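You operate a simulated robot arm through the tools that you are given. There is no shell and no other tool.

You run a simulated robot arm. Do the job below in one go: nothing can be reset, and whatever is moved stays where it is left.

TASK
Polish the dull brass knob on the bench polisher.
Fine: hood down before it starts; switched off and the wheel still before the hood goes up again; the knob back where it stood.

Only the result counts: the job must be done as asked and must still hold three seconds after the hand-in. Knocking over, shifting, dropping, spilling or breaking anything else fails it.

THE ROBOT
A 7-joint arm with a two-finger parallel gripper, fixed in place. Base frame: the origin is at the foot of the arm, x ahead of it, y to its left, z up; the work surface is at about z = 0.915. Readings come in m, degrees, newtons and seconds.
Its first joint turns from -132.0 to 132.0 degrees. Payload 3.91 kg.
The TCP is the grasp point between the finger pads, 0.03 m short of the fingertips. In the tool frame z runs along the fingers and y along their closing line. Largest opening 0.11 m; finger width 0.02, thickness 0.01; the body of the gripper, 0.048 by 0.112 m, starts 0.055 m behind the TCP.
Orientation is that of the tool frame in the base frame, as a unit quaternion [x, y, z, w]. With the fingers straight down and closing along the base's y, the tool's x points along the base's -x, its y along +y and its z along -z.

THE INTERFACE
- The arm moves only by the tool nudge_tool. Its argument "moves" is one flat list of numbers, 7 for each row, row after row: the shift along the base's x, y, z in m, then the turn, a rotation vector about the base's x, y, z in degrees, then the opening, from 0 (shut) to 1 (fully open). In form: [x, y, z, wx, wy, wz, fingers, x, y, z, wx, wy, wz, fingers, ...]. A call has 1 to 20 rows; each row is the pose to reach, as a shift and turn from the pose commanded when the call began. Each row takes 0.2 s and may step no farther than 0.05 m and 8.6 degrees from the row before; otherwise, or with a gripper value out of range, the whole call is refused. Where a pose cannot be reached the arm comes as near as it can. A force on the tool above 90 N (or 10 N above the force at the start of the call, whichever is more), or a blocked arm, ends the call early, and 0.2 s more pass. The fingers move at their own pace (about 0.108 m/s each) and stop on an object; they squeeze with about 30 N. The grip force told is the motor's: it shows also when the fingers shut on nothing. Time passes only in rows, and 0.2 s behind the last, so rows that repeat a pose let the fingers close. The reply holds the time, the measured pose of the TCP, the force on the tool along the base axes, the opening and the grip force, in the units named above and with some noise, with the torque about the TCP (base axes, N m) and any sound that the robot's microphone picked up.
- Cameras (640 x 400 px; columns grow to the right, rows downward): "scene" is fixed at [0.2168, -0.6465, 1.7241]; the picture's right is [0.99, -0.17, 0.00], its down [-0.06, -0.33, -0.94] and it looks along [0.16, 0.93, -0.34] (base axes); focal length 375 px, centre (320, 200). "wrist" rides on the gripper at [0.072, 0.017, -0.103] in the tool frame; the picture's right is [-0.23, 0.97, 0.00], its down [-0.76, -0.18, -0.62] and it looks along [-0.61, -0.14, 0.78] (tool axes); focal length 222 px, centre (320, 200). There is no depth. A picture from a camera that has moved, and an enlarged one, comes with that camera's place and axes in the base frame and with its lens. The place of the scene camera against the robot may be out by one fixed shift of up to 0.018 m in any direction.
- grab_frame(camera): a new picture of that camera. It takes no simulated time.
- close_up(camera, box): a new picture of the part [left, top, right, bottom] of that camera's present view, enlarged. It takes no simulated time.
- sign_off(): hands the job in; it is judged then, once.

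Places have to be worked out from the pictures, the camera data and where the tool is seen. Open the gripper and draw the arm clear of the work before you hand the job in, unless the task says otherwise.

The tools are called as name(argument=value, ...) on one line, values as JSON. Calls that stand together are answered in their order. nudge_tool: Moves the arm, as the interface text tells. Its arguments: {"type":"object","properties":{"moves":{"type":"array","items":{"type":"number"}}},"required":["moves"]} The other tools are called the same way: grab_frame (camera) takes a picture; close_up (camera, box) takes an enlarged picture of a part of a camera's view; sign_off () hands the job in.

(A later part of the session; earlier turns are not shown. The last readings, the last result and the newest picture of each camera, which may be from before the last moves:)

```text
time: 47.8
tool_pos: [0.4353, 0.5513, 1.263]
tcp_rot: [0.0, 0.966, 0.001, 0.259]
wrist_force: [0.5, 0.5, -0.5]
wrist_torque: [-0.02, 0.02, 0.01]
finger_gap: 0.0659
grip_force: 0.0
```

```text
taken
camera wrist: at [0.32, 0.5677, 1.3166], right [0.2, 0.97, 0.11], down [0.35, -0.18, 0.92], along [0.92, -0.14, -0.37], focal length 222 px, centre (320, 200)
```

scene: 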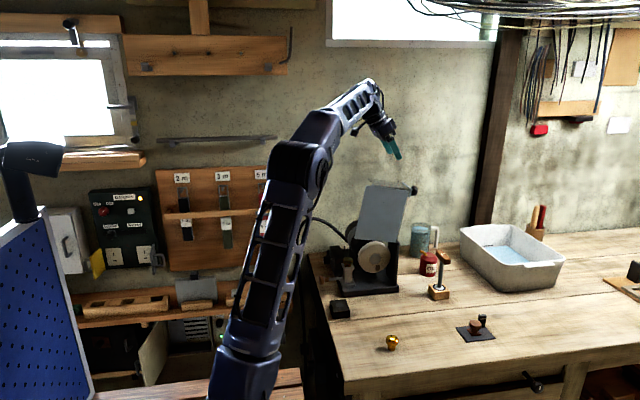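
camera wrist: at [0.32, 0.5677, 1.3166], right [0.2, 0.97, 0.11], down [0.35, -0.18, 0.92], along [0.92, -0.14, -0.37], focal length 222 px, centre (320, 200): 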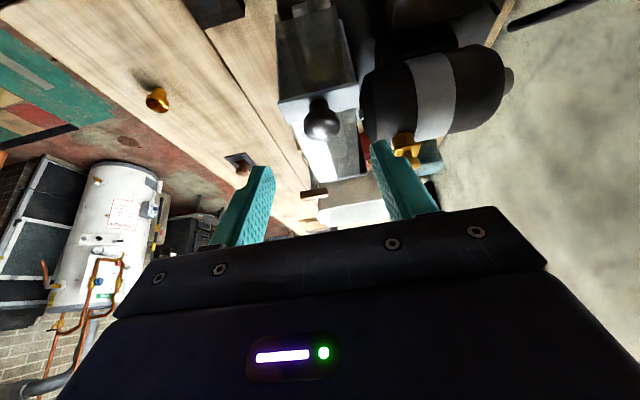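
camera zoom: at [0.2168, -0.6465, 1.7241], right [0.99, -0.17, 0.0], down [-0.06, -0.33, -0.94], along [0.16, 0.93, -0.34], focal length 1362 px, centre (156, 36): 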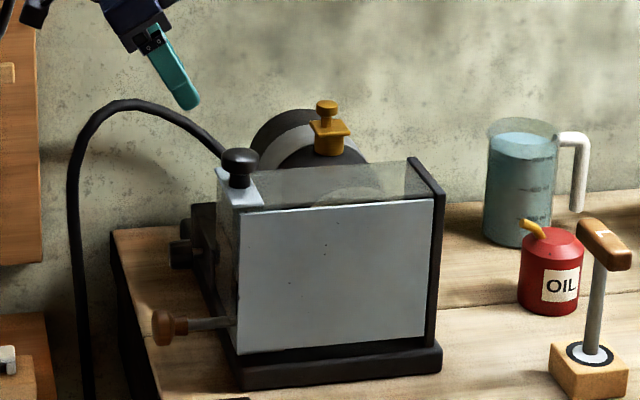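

The hood is fully down, with its handle at the left end. Before starting I'll check through the clear roof that the knob still sits well in the socket.

close_up(camera="wrist", box=[260, 0, 400, 180])

close_up(camera="scene", box=[325, 220, 405, 300])

```text
2.22 times, centred on (330, 90) of wrist
camera zoom: at [0.32, 0.5677, 1.3166], right [0.2, 0.97, 0.11], down [0.35, -0.18, 0.92], along [0.92, -0.14, -0.37], focal length 494 px, centre (298, 444)
```

zoom: 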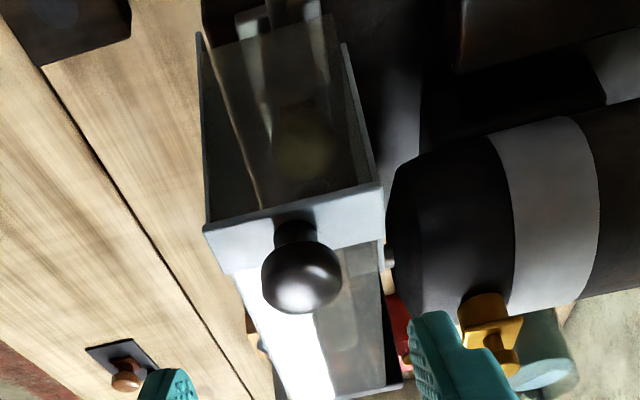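

```text
5.00 times, centred on (365, 260) of scene
camera zoom: at [0.2168, -0.6465, 1.7241], right [0.99, -0.17, 0.0], down [-0.06, -0.33, -0.94], along [0.16, 0.93, -0.34], focal length 1873 px, centre (95, -100)
```

zoom: 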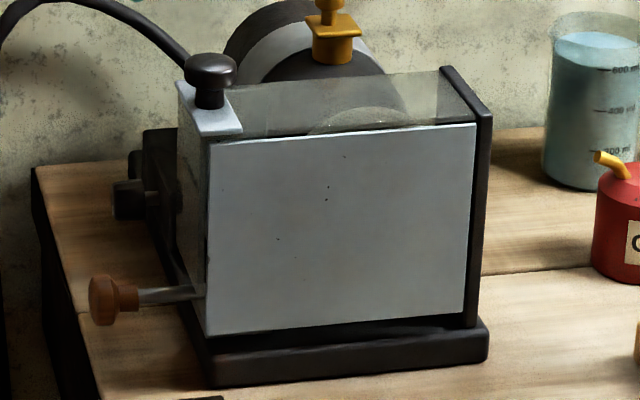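

The knob is visible inside through the clear cover, and the hood is down. Now the switch: I'll move left of it and pitch the tool to −60° so the fingers point mostly along +x.

nudge_tool(moves=[-0.03, 0.02, -0.02, 0, 0, 0, 0.55, -0.055, 0.05, -0.04, 0, -6, 0, 0.55, -0.065, 0.08, -0.07, 0, -12, 0, 0.55, -0.065, 0.11, -0.1, 0, -18, 0, 0.55, -0.06, 0.135, -0.135, 0, -24, 0, 0.55, -0.055, 0.15, -0.17, 0, -30, 0, 0.55, -0.055, 0.154, -0.203, 0, -30, 0, 0.55, -0.055, 0.154, -0.203, 0, -30, 0, 0.55])

grab_frame(camera="wrist")

close_up(camera="scene", box=[300, 200, 400, 300])

```text
time: 49.6
tool_pos: [0.3811, 0.7043, 1.0594]
tcp_rot: [-0.001, 0.866, 0.001, 0.5]
wrist_force: [0.1, 0.8, -0.2]
wrist_torque: [-0.01, 0.02, 0.01]
finger_gap: 0.0605
grip_force: 0.0
```

```text
taken
camera wrist: at [0.255, 0.7214, 1.0489], right [0.11, 0.97, 0.2], down [-0.16, -0.18, 0.97], along [0.98, -0.14, 0.14], focal length 222 px, centre (320, 200)
```

wrist: 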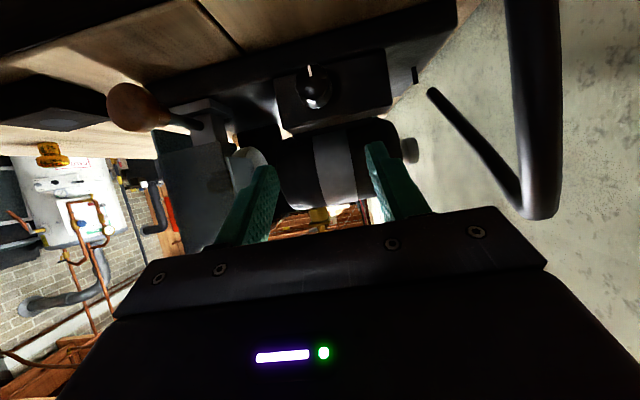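

```text
4.00 times, centred on (350, 250) of scene
camera zoom: at [0.2168, -0.6465, 1.7241], right [0.99, -0.17, 0.0], down [-0.06, -0.33, -0.94], along [0.16, 0.93, -0.34], focal length 1498 px, centre (200, 0)
```

zoom: 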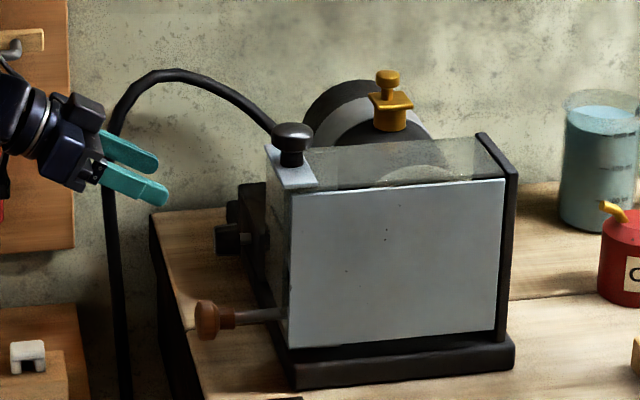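

I'll zoom in on the switch to see its mark and the small peg beside it.

close_up(camera="wrist", box=[250, 40, 430, 150])

close_up(camera="scene", box=[340, 235, 380, 270])

close_up(camera="wrist", box=[100, 60, 260, 170])

```text
3.56 times, centred on (340, 95) of wrist
camera zoom: at [0.255, 0.7214, 1.0489], right [0.11, 0.97, 0.2], down [-0.16, -0.18, 0.97], along [0.98, -0.14, 0.14], focal length 790 px, centre (249, 573)
```

zoom: 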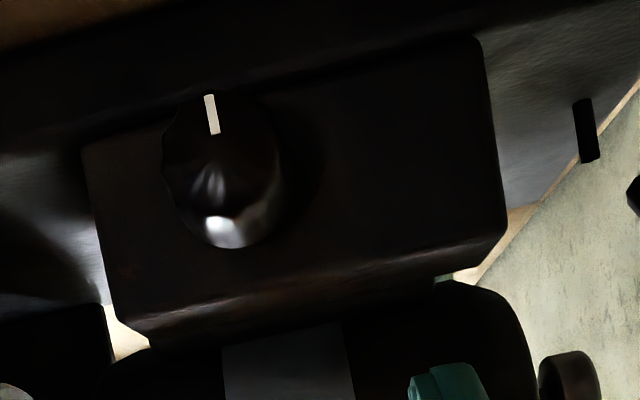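

```text
11.43 times, centred on (360, 252) of scene
camera zoom: at [0.2168, -0.6465, 1.7241], right [0.99, -0.17, 0.0], down [-0.06, -0.33, -0.94], along [0.16, 0.93, -0.34], focal length 4281 px, centre (-137, -400)
```

zoom: 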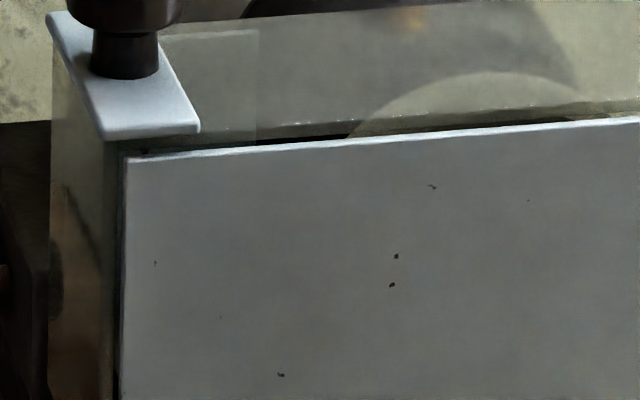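

```text
3.64 times, centred on (180, 115) of wrist
camera zoom: at [0.255, 0.7214, 1.0489], right [0.11, 0.97, 0.2], down [-0.16, -0.18, 0.97], along [0.98, -0.14, 0.14], focal length 808 px, centre (829, 509)
```

zoom: 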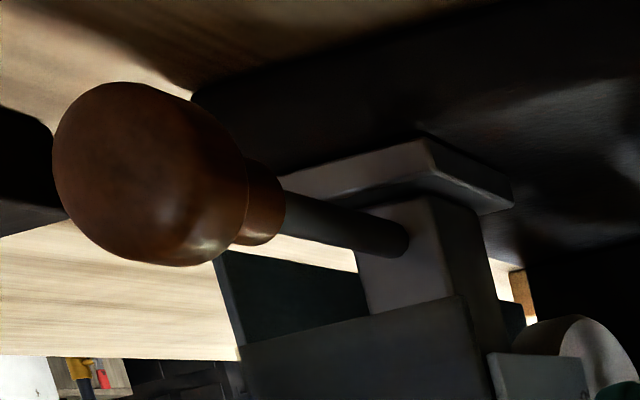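

The switch cap's end face is at about (0.469, 0.705, 0.969), roughly 0.031 across, with the white mark pointing straight down. I'll approach with the fingers astride it along y and stop with the pads around the cap.

nudge_tool(moves=[0.018, 0.0005, -0.028, 0, 0, 0, 0.5, 0.0356, 0.001, -0.0554, 0, 0, 0, 0.5, 0.05, 0.001, -0.0637, 0, 0, 0, 0.5, 0.065, 0.001, -0.0724, 0, 0, 0, 0.5, 0.0789, 0.001, -0.0804, 0, 0, 0, 0.5, 0.0789, 0.001, -0.0804, 0, 0, 0, 0.5])

close_up(camera="scene", box=[320, 225, 384, 265])

close_up(camera="wrist", box=[240, 60, 400, 200])

```text
time: 51.0
tool_pos: [0.4575, 0.7046, 0.9801]
tcp_rot: [0.0, 0.866, 0.0, 0.5]
wrist_force: [-0.2, 0.2, 0.6]
wrist_torque: [-0.02, 0.0, 0.01]
finger_gap: 0.0548
grip_force: 0.1
```

```text
10.00 times, centred on (352, 245) of scene
camera zoom: at [0.2168, -0.6465, 1.7241], right [0.99, -0.17, 0.0], down [-0.06, -0.33, -0.94], along [0.16, 0.93, -0.34], focal length 3746 px, centre (0, -250)
```

zoom: 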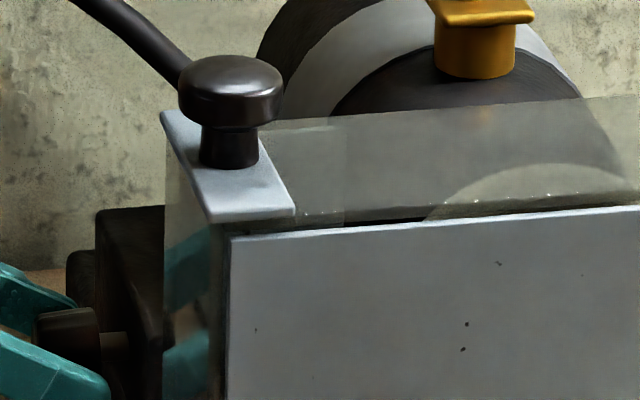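

```text
2.86 times, centred on (320, 130) of wrist
camera zoom: at [0.3325, 0.7224, 0.9687], right [0.11, 0.97, 0.2], down [-0.16, -0.18, 0.97], along [0.98, -0.14, 0.13], focal length 635 px, centre (320, 400)
```

zoom: 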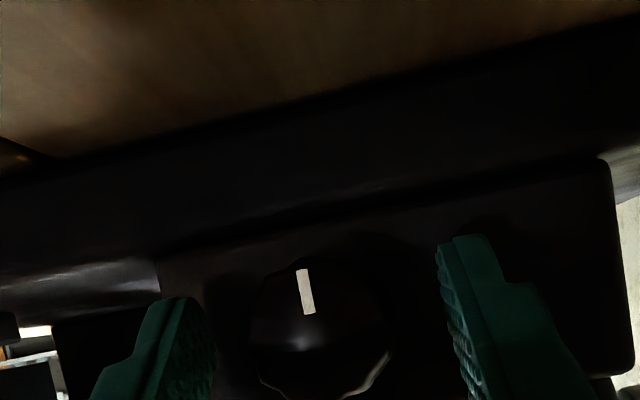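

The cap is centred between the fingers. I'll close on it.

nudge_tool(moves=[0, 0, 0, 0, 0, 0, 0.35, 0, 0, 0, 0, 0, 0, 0.2, 0, 0, 0, 0, 0, 0, 0.2])

close_up(camera="wrist", box=[260, 110, 380, 200])

close_up(camera="scene", box=[310, 240, 374, 280])

```text
time: 51.8
tool_pos: [0.459, 0.7059, 0.9793]
tcp_rot: [0.0, 0.866, 0.0, 0.5]
wrist_force: [-0.3, -2.4, -1.0]
wrist_torque: [-0.04, -0.14, 0.02]
finger_gap: 0.0342
grip_force: 44.7
```

```text
4.44 times, centred on (320, 155) of wrist
camera zoom: at [0.3325, 0.7222, 0.9687], right [0.11, 0.97, 0.2], down [-0.16, -0.18, 0.97], along [0.98, -0.14, 0.13], focal length 987 px, centre (320, 400)
```

zoom: 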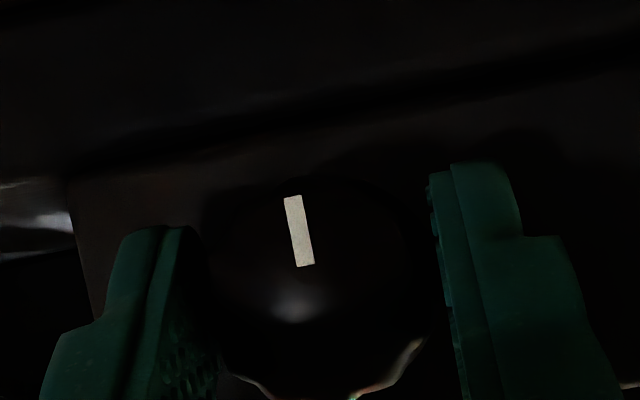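

```text
10.00 times, centred on (342, 260) of scene
camera zoom: at [0.2168, -0.6465, 1.7241], right [0.99, -0.17, 0.0], down [-0.06, -0.33, -0.94], along [0.16, 0.93, -0.34], focal length 3746 px, centre (100, -400)
```

zoom: 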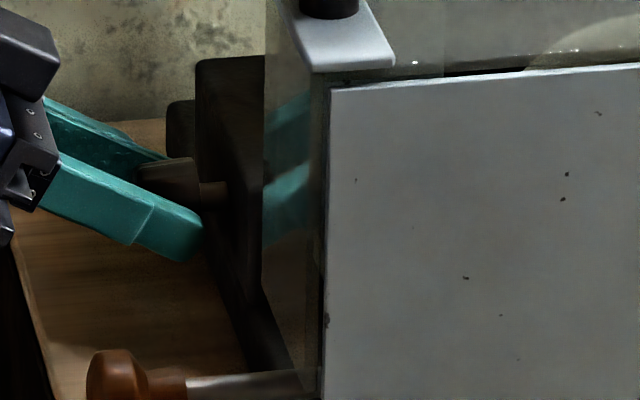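

I have the cap (gap 0.034). I'll turn it clockwise as the user sees it (positive about x), 24° first, and watch the torque and listen.

nudge_tool(moves=[0, -0.0012, -0.0001, 8, 0, 0, 0.2, 0, -0.0025, -0.0003, 16, 0, 0, 0.2, 0, -0.0037, -0.0008, 24, 0, 0, 0.2])

close_up(camera="wrist", box=[260, 110, 380, 200])

```text
time: 52.6
tool_pos: [0.4589, 0.7015, 0.9796]
tcp_rot: [0.105, 0.847, 0.18, 0.489]
wrist_force: [-1.0, 1.1, -11.8]
wrist_torque: [-0.01, -0.79, -0.01]
finger_gap: 0.0337
grip_force: 44.7
```

```text
4.44 times, centred on (320, 155) of wrist
camera zoom: at [0.3324, 0.7224, 0.9761], right [0.11, 0.81, 0.58], down [-0.16, -0.56, 0.81], along [0.98, -0.18, 0.06], focal length 987 px, centre (320, 400)
```

zoom: 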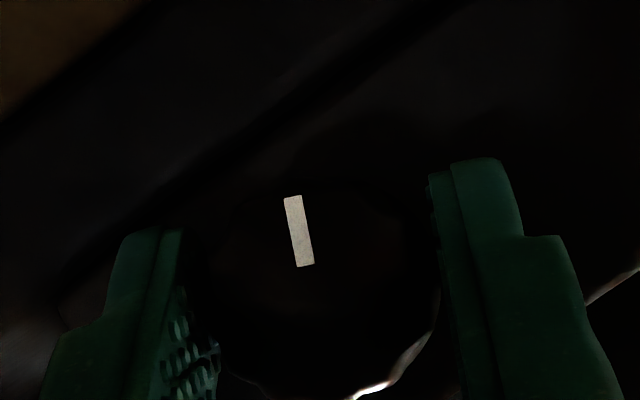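

The cap turns freely with the fingers (torque about x ≈ 0). I'll continue to about 56° total.

nudge_tool(moves=[0, -0.0011, -0.0016, 8, 0, 0, 0.2, 0, -0.0021, -0.0022, 16, 0, 0, 0.2, 0, -0.003, -0.003, 24, 0, 0, 0.2, 0, -0.0038, -0.004, 32, 0, 0, 0.2])

close_up(camera="wrist", box=[260, 110, 380, 200])

grab_frame(camera="scene")

```text
time: 53.6
tool_pos: [0.4575, 0.7008, 0.9798]
tcp_rot: [0.138, 0.832, 0.24, 0.48]
wrist_force: [-3.6, -5.8, -3.8]
wrist_torque: [0.01, 0.47, 0.21]
finger_gap: 0.0337
grip_force: 45.5
out of reach, approached as far as the arm can: row 2, 3, 4
```

```text
4.44 times, centred on (320, 155) of wrist
camera zoom: at [0.3324, 0.7218, 0.9783], right [0.11, 0.72, 0.68], down [-0.16, -0.67, 0.73], along [0.98, -0.19, 0.04], focal length 987 px, centre (320, 400)
```

zoom: 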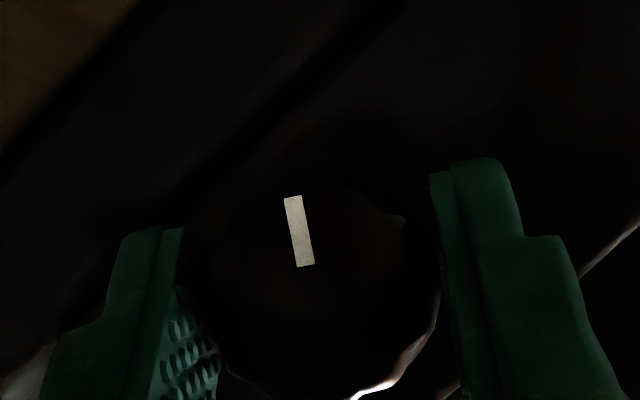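

```text
taken
```

scene: 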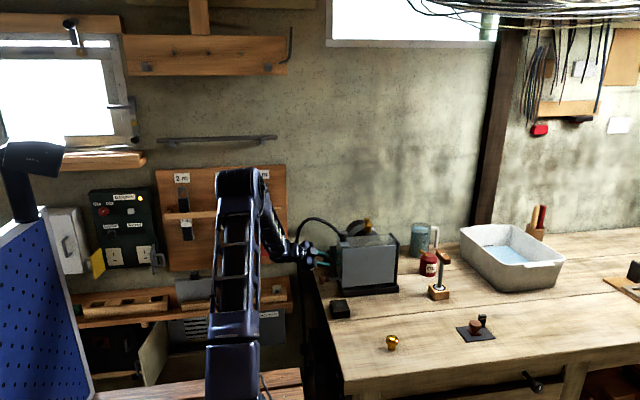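

The wrist reached its limit at about 32° of turn with no sound yet, and the cap follows freely. I'll ratchet: release, turn the tool back about 60° around the cap axis, and regrip.

nudge_tool(moves=[0, 0, 0, 0, 0, 0, 0.35, 0, 0, 0, 0, 0, 0, 0.5, 0, 0, 0, 0, 0, 0, 0.5])

close_up(camera="wrist", box=[260, 110, 380, 200])

```text
time: 54.4
tool_pos: [0.4585, 0.7006, 0.9785]
tcp_rot: [0.138, 0.833, 0.238, 0.48]
wrist_force: [-0.1, -0.1, 0.8]
wrist_torque: [-0.04, 0.02, -0.01]
finger_gap: 0.0549
grip_force: 0.1
```

```text
4.44 times, centred on (320, 155) of wrist
camera zoom: at [0.3326, 0.7219, 0.9783], right [0.11, 0.72, 0.68], down [-0.16, -0.67, 0.73], along [0.98, -0.19, 0.04], focal length 987 px, centre (320, 400)
```

zoom: 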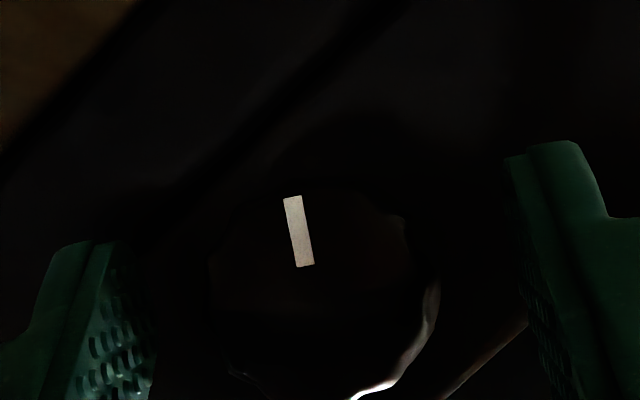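

The cap stayed where I left it. I'll rotate the open fingers back by 80° around the cap's axis and regrip.

nudge_tool(moves=[0, 0.0011, 0.0005, -8, 0, 0, 0.5, 0, 0.0023, 0.001, -16, 0, 0, 0.5, 0, 0.0035, 0.0012, -24, 0, 0, 0.5, 0, 0.0047, 0.0013, -32, 0, 0, 0.5, 0, 0.0059, 0.0012, -40, 0, 0, 0.5, 0, 0.0071, 0.001, -48, 0, 0, 0.5, 0, 0.0083, 0.0005, -56, 0, 0, 0.5, 0, 0.0094, 0, -64, 0, 0, 0.5, 0, 0.0104, -0.0008, -72, 0, 0, 0.5, 0, 0.0112, -0.0016, -80, 0, 0, 0.5])

close_up(camera="wrist", box=[240, 90, 400, 200])

close_up(camera="scene", box=[290, 220, 390, 290])

```text
time: 56.6
tool_pos: [0.458, 0.7099, 0.9745]
tcp_rot: [-0.204, 0.791, -0.353, 0.457]
wrist_force: [-0.1, 0.8, -0.2]
wrist_torque: [0.0, 0.01, -0.03]
finger_gap: 0.0551
grip_force: 0.1
```

```text
3.64 times, centred on (320, 145) of wrist
camera zoom: at [0.3324, 0.7133, 0.9543], right [0.11, 0.8, -0.59], down [-0.16, 0.6, 0.78], along [0.98, 0.01, 0.2], focal length 808 px, centre (320, 400)
```

zoom: 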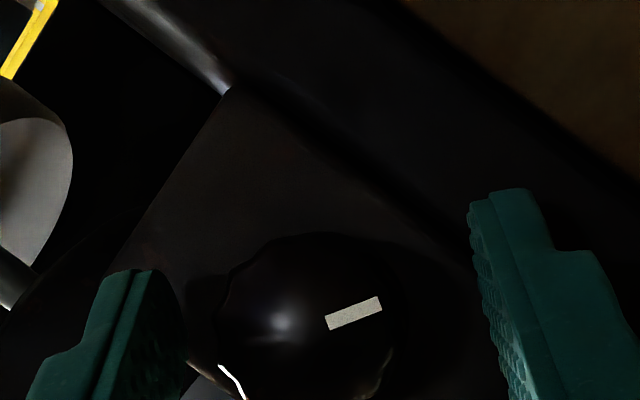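

```text
5.71 times, centred on (340, 255) of scene
camera zoom: at [0.2168, -0.6465, 1.7241], right [0.99, -0.17, 0.0], down [-0.06, -0.33, -0.94], along [0.16, 0.93, -0.34], focal length 2140 px, centre (206, -114)
```

zoom: 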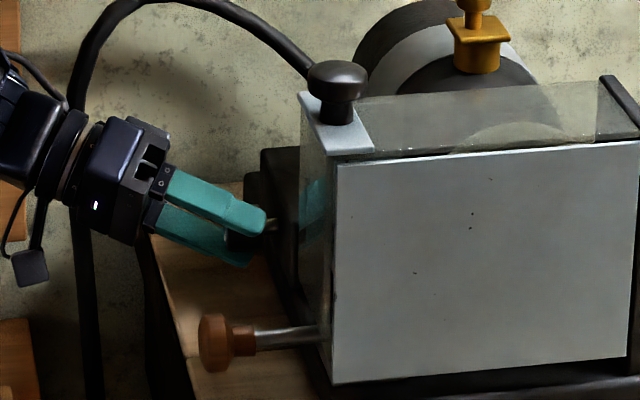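

The cap is about 5 mm off-centre between the fingers; I'll shift to centre it and then close.

nudge_tool(moves=[0, -0.0025, 0.003, 0, 0, 0, 0.5, 0, -0.0025, 0.003, 0, 0, 0, 0.35, 0, -0.0025, 0.003, 0, 0, 0, 0.2, 0, -0.0025, 0.003, 0, 0, 0, 0.2])

close_up(camera="wrist", box=[240, 90, 400, 200])

```text
time: 57.6
tool_pos: [0.459, 0.7072, 0.9751]
tcp_rot: [-0.205, 0.791, -0.352, 0.456]
wrist_force: [5.6, 11.9, -24.8]
wrist_torque: [0.1, -0.29, 0.91]
finger_gap: 0.0327
grip_force: 44.9
```

```text
3.64 times, centred on (320, 145) of wrist
camera zoom: at [0.3329, 0.711, 0.9558], right [0.11, 0.8, -0.59], down [-0.16, 0.6, 0.78], along [0.98, 0.01, 0.19], focal length 808 px, centre (320, 400)
```

zoom: 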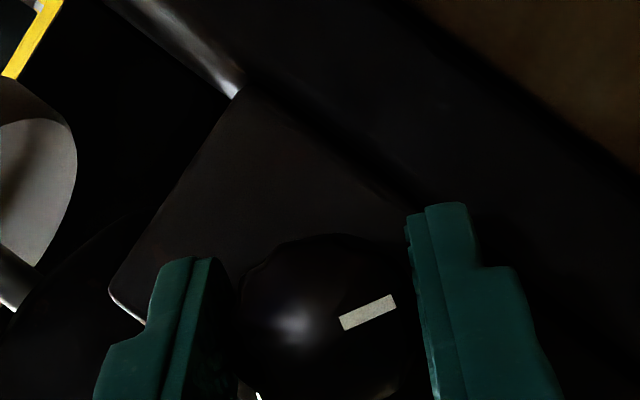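

That shift was the wrong way (about 26 N along the closing line). I'll undo it and turn the cap clockwise another 24°, listening for the motor.

nudge_tool(moves=[0, 0.0022, -0.0025, 0, 0, 0, 0.2, 0, 0.0014, -0.0017, 8, 0, 0, 0.2, 0, 0.0004, -0.0009, 16, 0, 0, 0.2, 0, -0.0007, -0.0004, 24, 0, 0, 0.2])

close_up(camera="wrist", box=[240, 90, 400, 200])

```text
time: 58.6
tool_pos: [0.4593, 0.7072, 0.9765]
tcp_rot: [-0.104, 0.847, -0.179, 0.489]
wrist_force: [-0.8, -7.2, -12.6]
wrist_torque: [0.01, -0.48, 0.5]
finger_gap: 0.0328
grip_force: 44.8
```

```text
3.64 times, centred on (320, 145) of wrist
camera zoom: at [0.333, 0.718, 0.9601], right [0.11, 0.97, -0.21], down [-0.16, 0.23, 0.96], along [0.98, -0.07, 0.18], focal length 808 px, centre (320, 400)
```

zoom: 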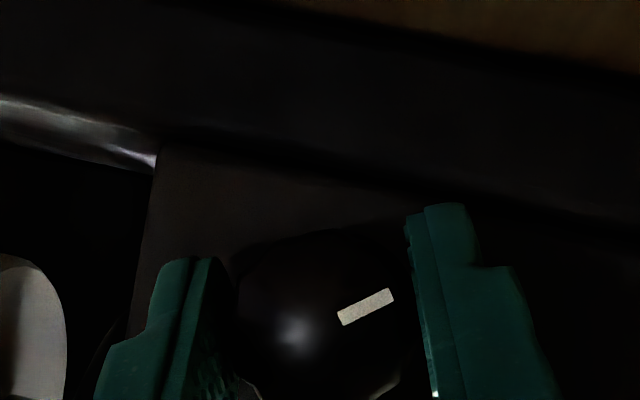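

Still free and no sound. I'll keep turning another 32°.

nudge_tool(moves=[0, -0.0012, 0.0, 8, 0, 0, 0.2, 0, -0.0024, 0.0001, 16, 0, 0, 0.2, 0, -0.0036, 0.0002, 24, 0, 0, 0.2, 0, -0.0048, 0.0001, 32, 0, 0, 0.2])

close_up(camera="wrist", box=[240, 90, 400, 200])

```text
time: 59.6
tool_pos: [0.4585, 0.7024, 0.9772]
tcp_rot: [0.036, 0.864, 0.062, 0.498]
wrist_force: [-0.8, 29.1, -4.7]
wrist_torque: [0.11, 0.24, 0.42]
finger_gap: 0.0361
grip_force: 13.9
```

```text
3.64 times, centred on (320, 145) of wrist
camera zoom: at [0.3323, 0.7212, 0.9692], right [0.11, 0.94, 0.33], down [-0.16, -0.31, 0.94], along [0.98, -0.16, 0.11], focal length 808 px, centre (320, 400)
```

zoom: 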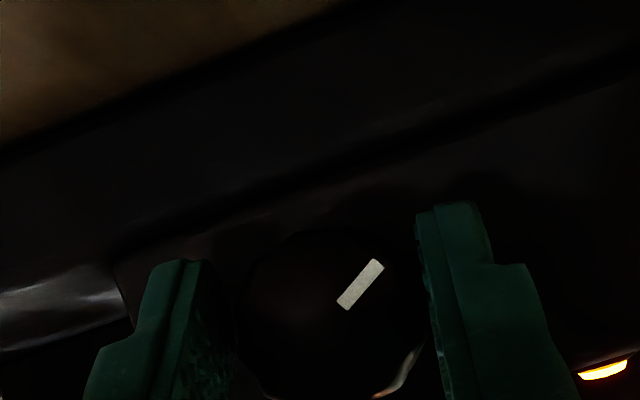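

The cap stopped at about 60° clockwise (the fingers began slipping) and there is still no motor sound. I'll release, check the mark, and then try the other direction.

nudge_tool(moves=[0, 0.002, 0, 0, 0, 0, 0.35, 0, 0.002, 0, 0, 0, 0, 0.5, 0, 0.002, 0, 0, 0, 0, 0.5, 0, 0.002, 0, 0, 0, 0, 0.5])

close_up(camera="wrist", box=[240, 90, 400, 200])

close_up(camera="scene", box=[320, 200, 420, 300])

```text
time: 60.6
tool_pos: [0.4588, 0.7026, 0.9776]
tcp_rot: [0.035, 0.864, 0.061, 0.498]
wrist_force: [-0.3, 0.0, -0.2]
wrist_torque: [0.02, 0.03, -0.01]
finger_gap: 0.055
grip_force: 0.2
```

```text
3.64 times, centred on (320, 145) of wrist
camera zoom: at [0.3334, 0.7214, 0.969], right [0.11, 0.94, 0.33], down [-0.16, -0.31, 0.94], along [0.98, -0.16, 0.11], focal length 808 px, centre (320, 400)
```

zoom: 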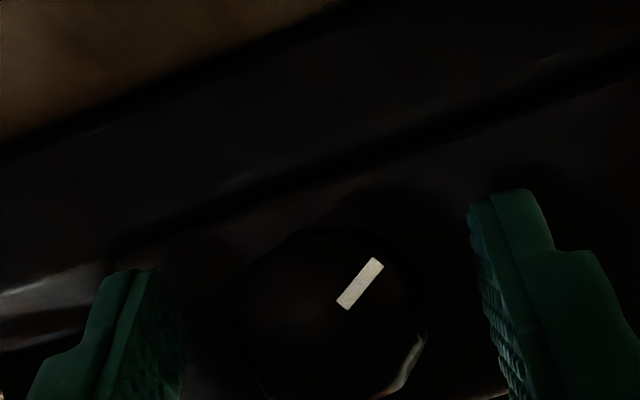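

```text
4.00 times, centred on (370, 250) of scene
camera zoom: at [0.2168, -0.6465, 1.7241], right [0.99, -0.17, 0.0], down [-0.06, -0.33, -0.94], along [0.16, 0.93, -0.34], focal length 1498 px, centre (120, 0)
```

zoom: 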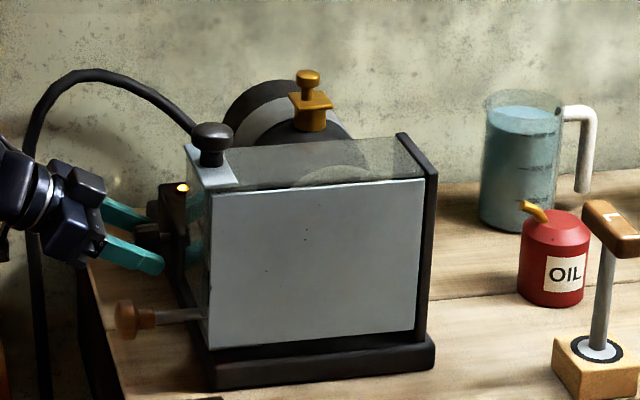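

A lamp on top of the switch box has lit, so the dial at 60° is the ON position. I'll check whether the wheel is turning by zooming in through the clear roof.

close_up(camera="scene", box=[370, 225, 430, 262])

close_up(camera="scene", box=[340, 230, 380, 255])

grab_frame(camera="wrist")

```text
10.67 times, centred on (400, 244) of scene
camera zoom: at [0.2168, -0.6465, 1.7241], right [0.99, -0.17, 0.0], down [-0.06, -0.33, -0.94], along [0.16, 0.93, -0.34], focal length 3995 px, centre (-533, -264)
```

zoom: 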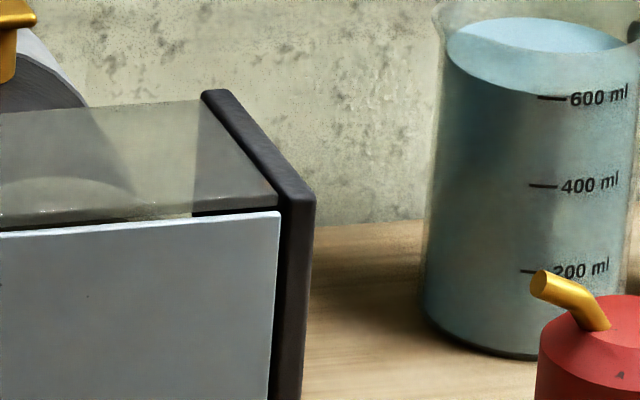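

```text
16.00 times, centred on (360, 242) of scene
camera zoom: at [0.2168, -0.6465, 1.7241], right [0.99, -0.17, 0.0], down [-0.06, -0.33, -0.94], along [0.16, 0.93, -0.34], focal length 5993 px, centre (-320, -480)
```

zoom: 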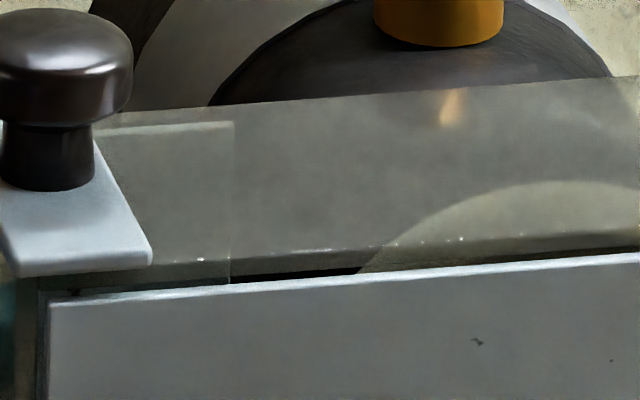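

```text
taken
camera wrist: at [0.3334, 0.7214, 0.969], right [0.11, 0.94, 0.33], down [-0.16, -0.31, 0.94], along [0.98, -0.16, 0.11], focal length 222 px, centre (320, 200)
```

wrist: 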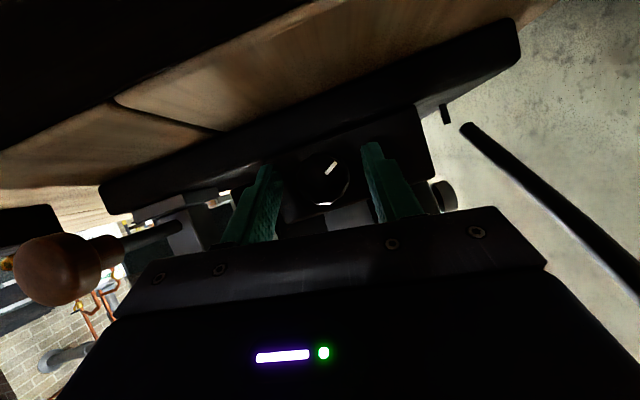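

The lamp is clearly lit but the reply has no sound. I'll withdraw from the switch along the tool axis and pause a moment to listen.

nudge_tool(moves=[-0.02, -0.0015, 0.0115, 0, 0, 0, 0.5, -0.04, -0.003, 0.023, 0, 0, 0, 0.5, -0.07, -0.005, 0.04, 0, 0, 0, 0.5, -0.09, -0.006, 0.06, -4, 0, 0, 0.5, -0.1, -0.006, 0.09, -8, 0, 0, 0.5, -0.1, -0.006, 0.09, -8, 0, 0, 0.5, -0.1, -0.006, 0.09, -8, 0, 0, 0.5])

grab_frame(camera="scene")

close_up(camera="scene", box=[320, 200, 420, 300])

```text
time: 62.2
tool_pos: [0.3592, 0.6954, 1.0657]
tcp_rot: [0.0, 0.866, 0.0, 0.499]
wrist_force: [-0.2, 0.2, 0.3]
wrist_torque: [0.0, -0.02, -0.03]
finger_gap: 0.0552
grip_force: 0.0
```

```text
taken
```

scene: 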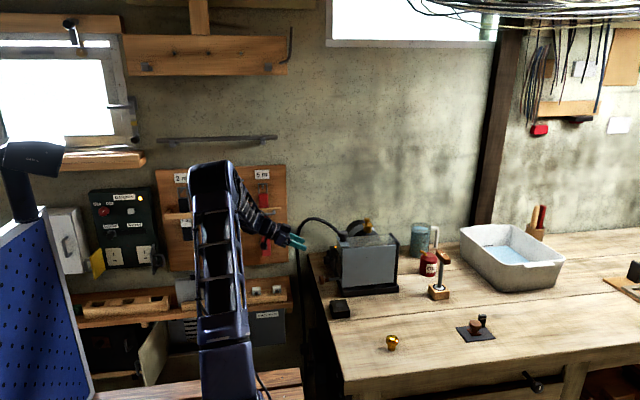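

```text
4.00 times, centred on (370, 250) of scene
camera zoom: at [0.2168, -0.6465, 1.7241], right [0.99, -0.17, 0.0], down [-0.06, -0.33, -0.94], along [0.16, 0.93, -0.34], focal length 1498 px, centre (120, 0)
```

zoom: 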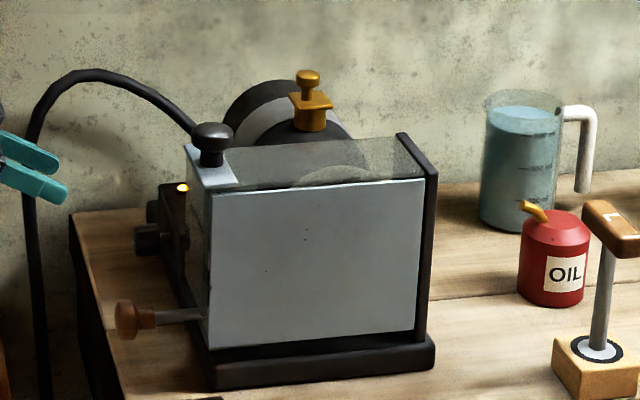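

The lamp stays lit but I hear nothing. I'll move up and look closely at the yellow fitting on the motor and at the wheel through the roof.

nudge_tool(moves=[0.0, 0, 0.045, 0, 6, 0, 0.5, 0.0, 0, 0.09, 0, 12, 0, 0.5, 0.02, -0.01, 0.13, 0, 18, 0, 0.5, 0.04, -0.02, 0.17, 0, 24, 0, 0.5, 0.06, -0.035, 0.21, 0, 30, 0, 0.5, 0.09, -0.045, 0.24, 0, 30, 0, 0.5, 0.11, -0.055, 0.255, 0, 30, 0, 0.5])

grab_frame(camera="wrist")

close_up(camera="wrist", box=[200, 20, 440, 180])

```text
time: 63.8
tool_pos: [0.4679, 0.6426, 1.3223]
tcp_rot: [0.002, 0.966, -0.001, 0.257]
wrist_force: [-0.5, 0.0, 0.4]
wrist_torque: [-0.01, -0.02, -0.01]
finger_gap: 0.055
grip_force: 0.1
```

```text
taken
camera wrist: at [0.3538, 0.6601, 1.3756], right [0.2, 0.97, 0.11], down [0.35, -0.18, 0.92], along [0.92, -0.14, -0.37], focal length 222 px, centre (320, 200)
```

wrist: 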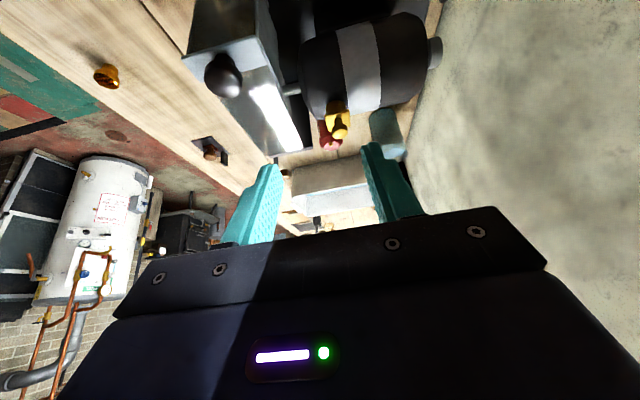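

```text
2.50 times, centred on (320, 100) of wrist
camera zoom: at [0.3538, 0.6601, 1.3756], right [0.2, 0.97, 0.11], down [0.35, -0.18, 0.92], along [0.92, -0.14, -0.37], focal length 555 px, centre (320, 450)
```

zoom: 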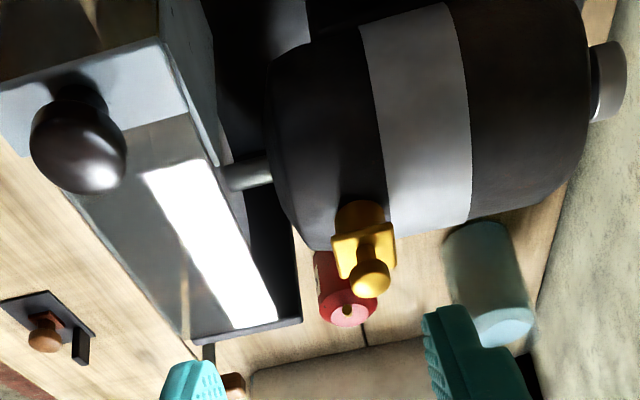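

I'll magnify the yellow fitting and the hood's closing edges.

close_up(camera="wrist", box=[300, 80, 380, 150])

close_up(camera="scene", box=[375, 210, 415, 240])

close_up(camera="wrist", box=[170, 0, 320, 160])

```text
5.71 times, centred on (340, 115) of wrist
camera zoom: at [0.3538, 0.6601, 1.3756], right [0.2, 0.97, 0.11], down [0.35, -0.18, 0.92], along [0.92, -0.14, -0.37], focal length 1269 px, centre (206, 686)
```

zoom: 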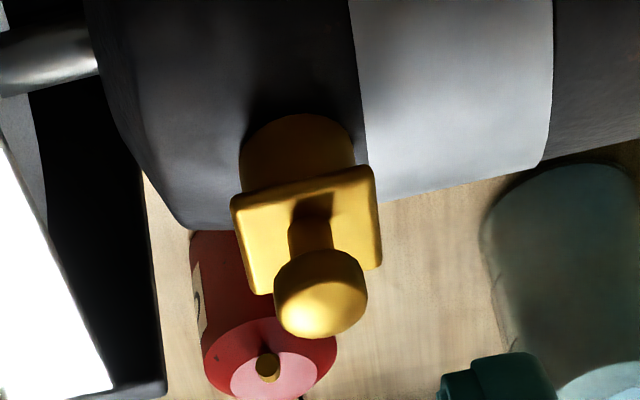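

```text
13.33 times, centred on (395, 225) of scene
camera zoom: at [0.2168, -0.6465, 1.7241], right [0.99, -0.17, 0.0], down [-0.06, -0.33, -0.94], along [0.16, 0.93, -0.34], focal length 4994 px, centre (-680, -133)
```

zoom: 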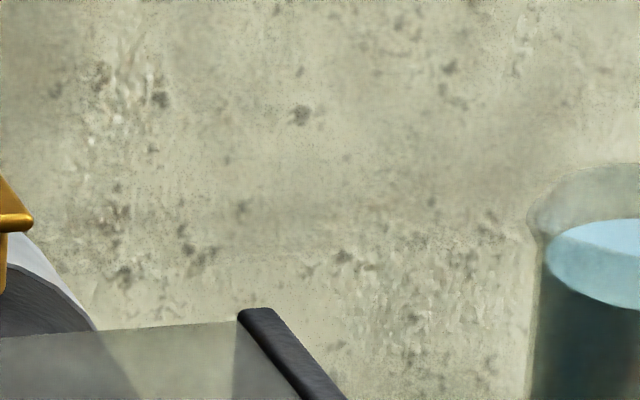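

```text
2.50 times, centred on (245, 80) of wrist
camera zoom: at [0.3538, 0.6601, 1.3756], right [0.2, 0.97, 0.11], down [0.35, -0.18, 0.92], along [0.92, -0.14, -0.37], focal length 555 px, centre (508, 500)
```

zoom: 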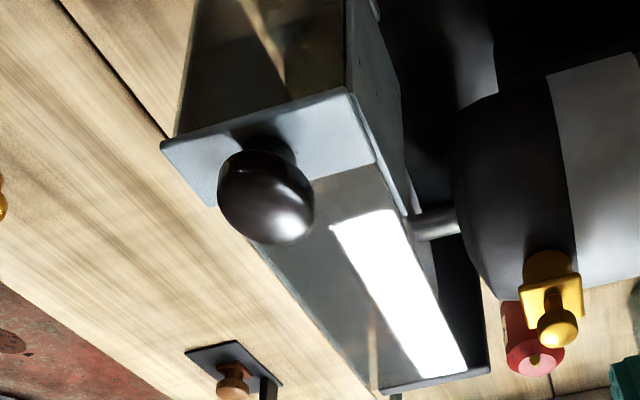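

The yellow part is just a lidded oil cup on the motor. I need to know whether the wheel is turning, so I'll move over the front of the hood and look straight down through the clear roof at the wheel.

nudge_tool(moves=[0.03, -0.025, 0.01, 0, 5, 0, 0.5, 0.065, -0.05, 0.01, 0, 10, 0, 0.5, 0.1, -0.08, 0.01, 0, 15, 0, 0.5, 0.135, -0.105, 0.01, 0, 20, 0, 0.5, 0.165, -0.13, 0.01, 0, 25, 0, 0.5, 0.192, -0.152, 0.01, 0, 30, 0, 0.5, 0.192, -0.152, 0.01, 0, 30, 0, 0.5])

grab_frame(camera="wrist")

close_up(camera="wrist", box=[240, 0, 480, 150])

```text
time: 65.4
tool_pos: [0.6592, 0.4908, 1.3354]
tcp_rot: [-0.001, 1.0, 0.0, -0.001]
wrist_force: [-0.3, 0.6, -0.2]
wrist_torque: [-0.01, 0.03, 0.01]
finger_gap: 0.0547
grip_force: 0.0
```

```text
taken
camera wrist: at [0.5869, 0.5082, 1.438], right [0.23, 0.97, 0.0], down [0.76, -0.18, 0.62], along [0.61, -0.14, -0.78], focal length 222 px, centre (320, 200)
```

wrist: 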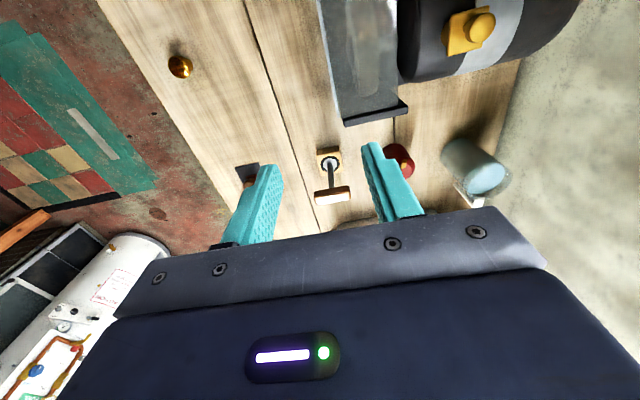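

```text
2.67 times, centred on (360, 75) of wrist
camera zoom: at [0.5869, 0.5082, 1.438], right [0.23, 0.97, 0.0], down [0.76, -0.18, 0.62], along [0.61, -0.14, -0.78], focal length 592 px, centre (213, 533)
```

zoom: 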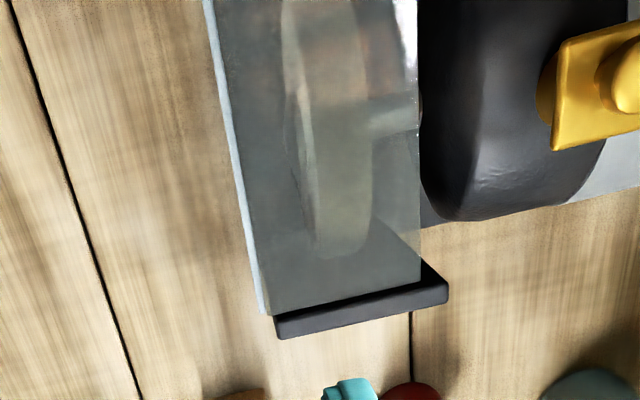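

The wheel is visible through the roof. I'll let short moments pass and compare frames to see whether it is spinning.

nudge_tool(moves=[-0.04, -0.02, 0.0, 0, 0, 0, 0.5, -0.04, -0.02, 0.0, 0, 0, 0, 0.5])

close_up(camera="wrist", box=[320, 0, 440, 90])

```text
time: 66.0
tool_pos: [0.6215, 0.4678, 1.3353]
tcp_rot: [0.001, 1.0, 0.0, 0.0]
wrist_force: [0.1, -0.1, -0.2]
wrist_torque: [0.03, -0.04, 0.01]
finger_gap: 0.0551
grip_force: 0.0
```

```text
4.44 times, centred on (380, 45) of wrist
camera zoom: at [0.5488, 0.486, 1.4378], right [0.23, 0.97, 0.0], down [0.76, -0.18, 0.62], along [0.61, -0.14, -0.78], focal length 987 px, centre (53, 889)
```

zoom: 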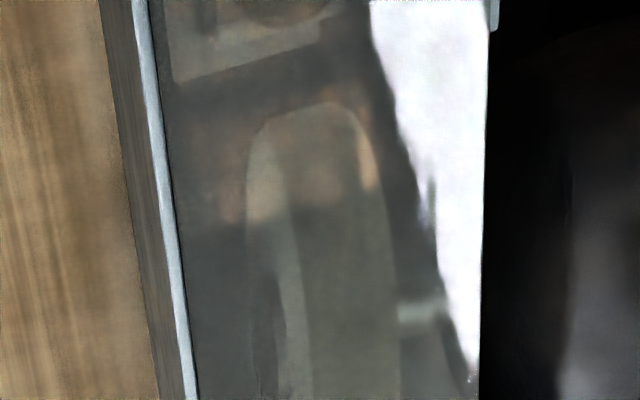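

nudge_tool(moves=[0, 0, 0, 0, 0, 0, 0.5])

close_up(camera="wrist", box=[320, 0, 440, 90])

```text
time: 66.4
tool_pos: [0.6206, 0.4692, 1.3344]
tcp_rot: [0.0, 1.0, -0.001, 0.0]
wrist_force: [-0.4, 0.3, -0.4]
wrist_torque: [0.05, -0.01, -0.01]
finger_gap: 0.0551
grip_force: 0.1
```

```text
4.44 times, centred on (380, 45) of wrist
camera zoom: at [0.5488, 0.486, 1.438], right [0.23, 0.97, 0.0], down [0.76, -0.18, 0.62], along [0.61, -0.14, -0.78], focal length 987 px, centre (53, 889)
```

zoom: 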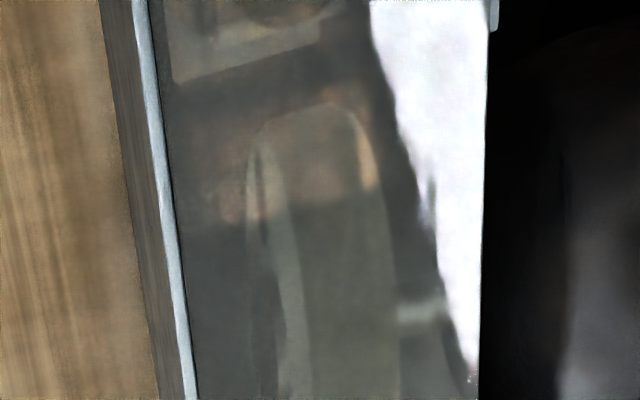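

A dark mark appeared on the wheel face that wasn't there 0.4 s earlier, so the wheel is spinning. Next I'll feed the knob onto it with the wooden push handle, ball at about (0.427, 0.560, 0.970). I'm moving to a pre-grasp pose left of it with the tool at −60° pitch.

nudge_tool(moves=[-0.04, 0.01, 0.0, 0, -7.5, 0, 0.5, -0.08, 0.025, 0.0, 0, -15, 0, 0.5, -0.12, 0.04, 0.0, 0, -22.5, 0, 0.5, -0.16, 0.055, -0.0, 0, -30, 0, 0.5, -0.2, 0.07, -0.01, 0, -37.5, 0, 0.5, -0.235, 0.08, -0.035, 0, -45, 0, 0.5, -0.262, 0.0908, -0.065, 0, -52.5, 0, 0.5, -0.272, 0.0908, -0.105, 0, -60, 0, 0.5, -0.275, 0.0908, -0.15, 0, -60, 0, 0.5, -0.275, 0.0908, -0.195, 0, -60, 0, 0.5, -0.275, 0.0908, -0.24, 0, -60, 0, 0.5, -0.27, 0.0908, -0.285, 0, -60, 0, 0.5, -0.262, 0.0908, -0.325, 0, -60, 0, 0.5])

grab_frame(camera="wrist")

close_up(camera="scene", box=[290, 220, 390, 290])

```text
time: 69.2
tool_pos: [0.357, 0.5638, 1.0135]
tcp_rot: [0.0, 0.866, 0.001, 0.5]
wrist_force: [-1.1, -0.1, -0.7]
wrist_torque: [-0.01, 0.01, -0.02]
finger_gap: 0.0549
grip_force: 0.0
```

```text
taken
camera wrist: at [0.2314, 0.5805, 1.0009], right [0.11, 0.97, 0.2], down [-0.16, -0.18, 0.97], along [0.98, -0.14, 0.13], focal length 222 px, centre (320, 200)
```

wrist: 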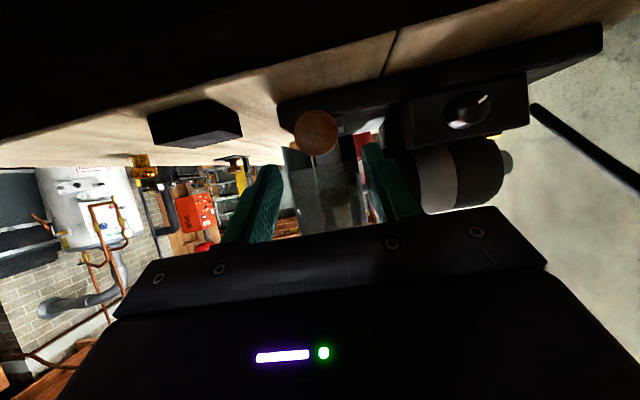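

```text
5.71 times, centred on (340, 255) of scene
camera zoom: at [0.2168, -0.6465, 1.7241], right [0.99, -0.17, 0.0], down [-0.06, -0.33, -0.94], along [0.16, 0.93, -0.34], focal length 2140 px, centre (206, -114)
```

zoom: 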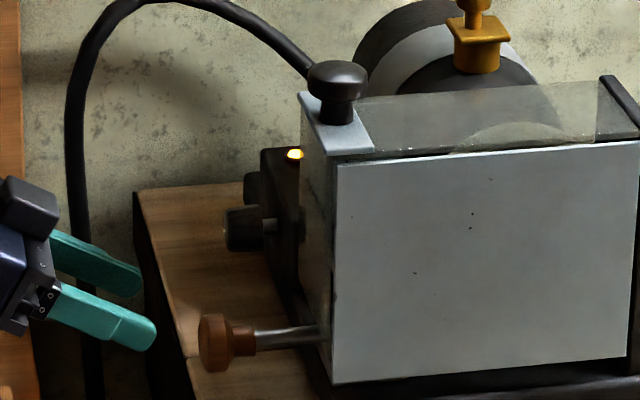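

The ball centre comes out at (0.427, 0.560, 0.970). I'll move in so the finger pads straddle it.

nudge_tool(moves=[0.018, -0.002, -0.012, 0, 0, 0, 0.5, 0.036, -0.0033, -0.023, 0, 0, 0, 0.5, 0.0544, -0.0033, -0.0345, 0, 0, 0, 0.5, 0.0544, -0.0033, -0.0345, 0, 0, 0, 0.5])

close_up(camera="wrist", box=[240, 90, 400, 200])

close_up(camera="scene", box=[310, 250, 374, 290])

```text
time: 70.2
tool_pos: [0.4149, 0.5584, 0.9747]
tcp_rot: [0.0, 0.866, 0.0, 0.5]
wrist_force: [-0.1, 1.1, 0.5]
wrist_torque: [0.03, 0.0, 0.01]
finger_gap: 0.0548
grip_force: 0.0
```

```text
3.64 times, centred on (320, 145) of wrist
camera zoom: at [0.288, 0.5763, 0.9631], right [0.11, 0.97, 0.2], down [-0.16, -0.18, 0.97], along [0.98, -0.14, 0.13], focal length 808 px, centre (320, 400)
```

zoom: 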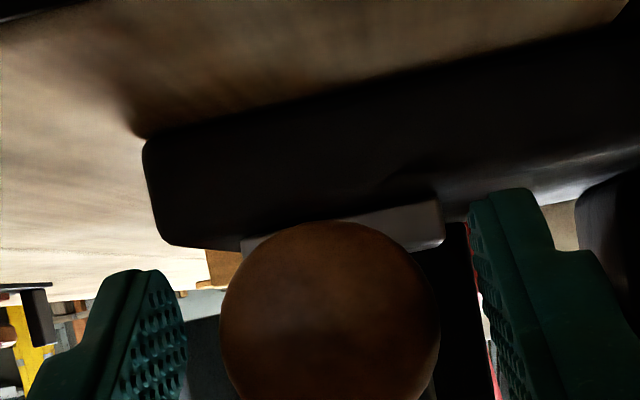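

```text
10.00 times, centred on (342, 270) of scene
camera zoom: at [0.2168, -0.6465, 1.7241], right [0.99, -0.17, 0.0], down [-0.06, -0.33, -0.94], along [0.16, 0.93, -0.34], focal length 3746 px, centre (100, -500)
```

zoom: 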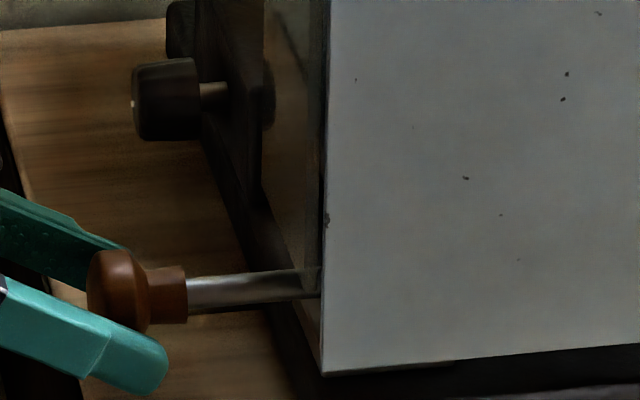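

The ball sits centrally between the pads. I'll close on it.

nudge_tool(moves=[0, 0, 0, 0, 0, 0, 0.38, 0, 0, 0, 0, 0, 0, 0.2, 0, 0, 0, 0, 0, 0, 0.2])

close_up(camera="scene", box=[310, 250, 374, 290])

```text
time: 71.0
tool_pos: [0.4141, 0.5595, 0.9746]
tcp_rot: [-0.001, 0.866, 0.001, 0.5]
wrist_force: [3.8, 15.8, -1.1]
wrist_torque: [0.1, 0.11, 0.33]
finger_gap: 0.037
grip_force: 45.1
```

```text
10.00 times, centred on (342, 270) of scene
camera zoom: at [0.2168, -0.6465, 1.7241], right [0.99, -0.17, 0.0], down [-0.06, -0.33, -0.94], along [0.16, 0.93, -0.34], focal length 3746 px, centre (100, -500)
```

zoom: 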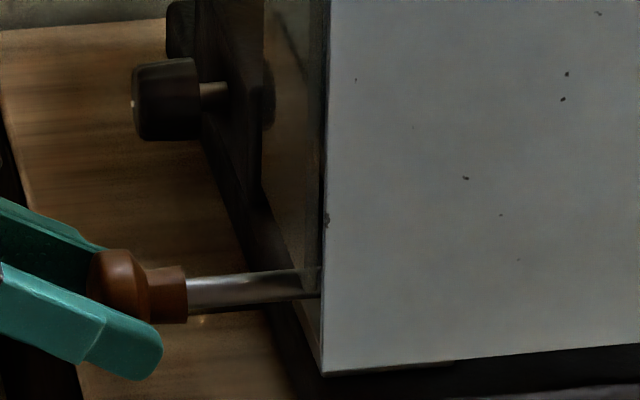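

The ball is gripped. I'll relieve the sideways force and push slowly in +x, watching force and rod motion.

nudge_tool(moves=[0.0, 0.0018, 0, 0, 0, 0, 0.2, 0.004, 0.0018, 0, 0, 0, 0, 0.2, 0.008, 0.0018, 0, 0, 0, 0, 0.2, 0.012, 0.0018, 0, 0, 0, 0, 0.2])

close_up(camera="scene", box=[310, 250, 374, 290])

```text
time: 72.0
tool_pos: [0.4258, 0.5602, 0.9739]
tcp_rot: [0.002, 0.866, 0.0, 0.501]
wrist_force: [-3.3, -4.4, 30.0]
wrist_torque: [-0.04, -0.62, -0.13]
finger_gap: 0.0369
grip_force: 44.8
```

```text
10.00 times, centred on (342, 270) of scene
camera zoom: at [0.2168, -0.6465, 1.7241], right [0.99, -0.17, 0.0], down [-0.06, -0.33, -0.94], along [0.16, 0.93, -0.34], focal length 3746 px, centre (100, -500)
```

zoom: 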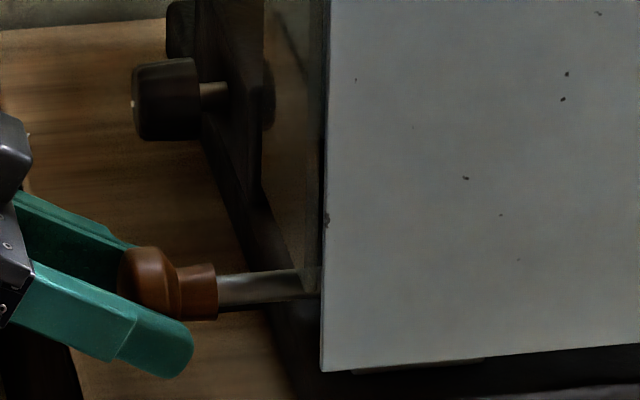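

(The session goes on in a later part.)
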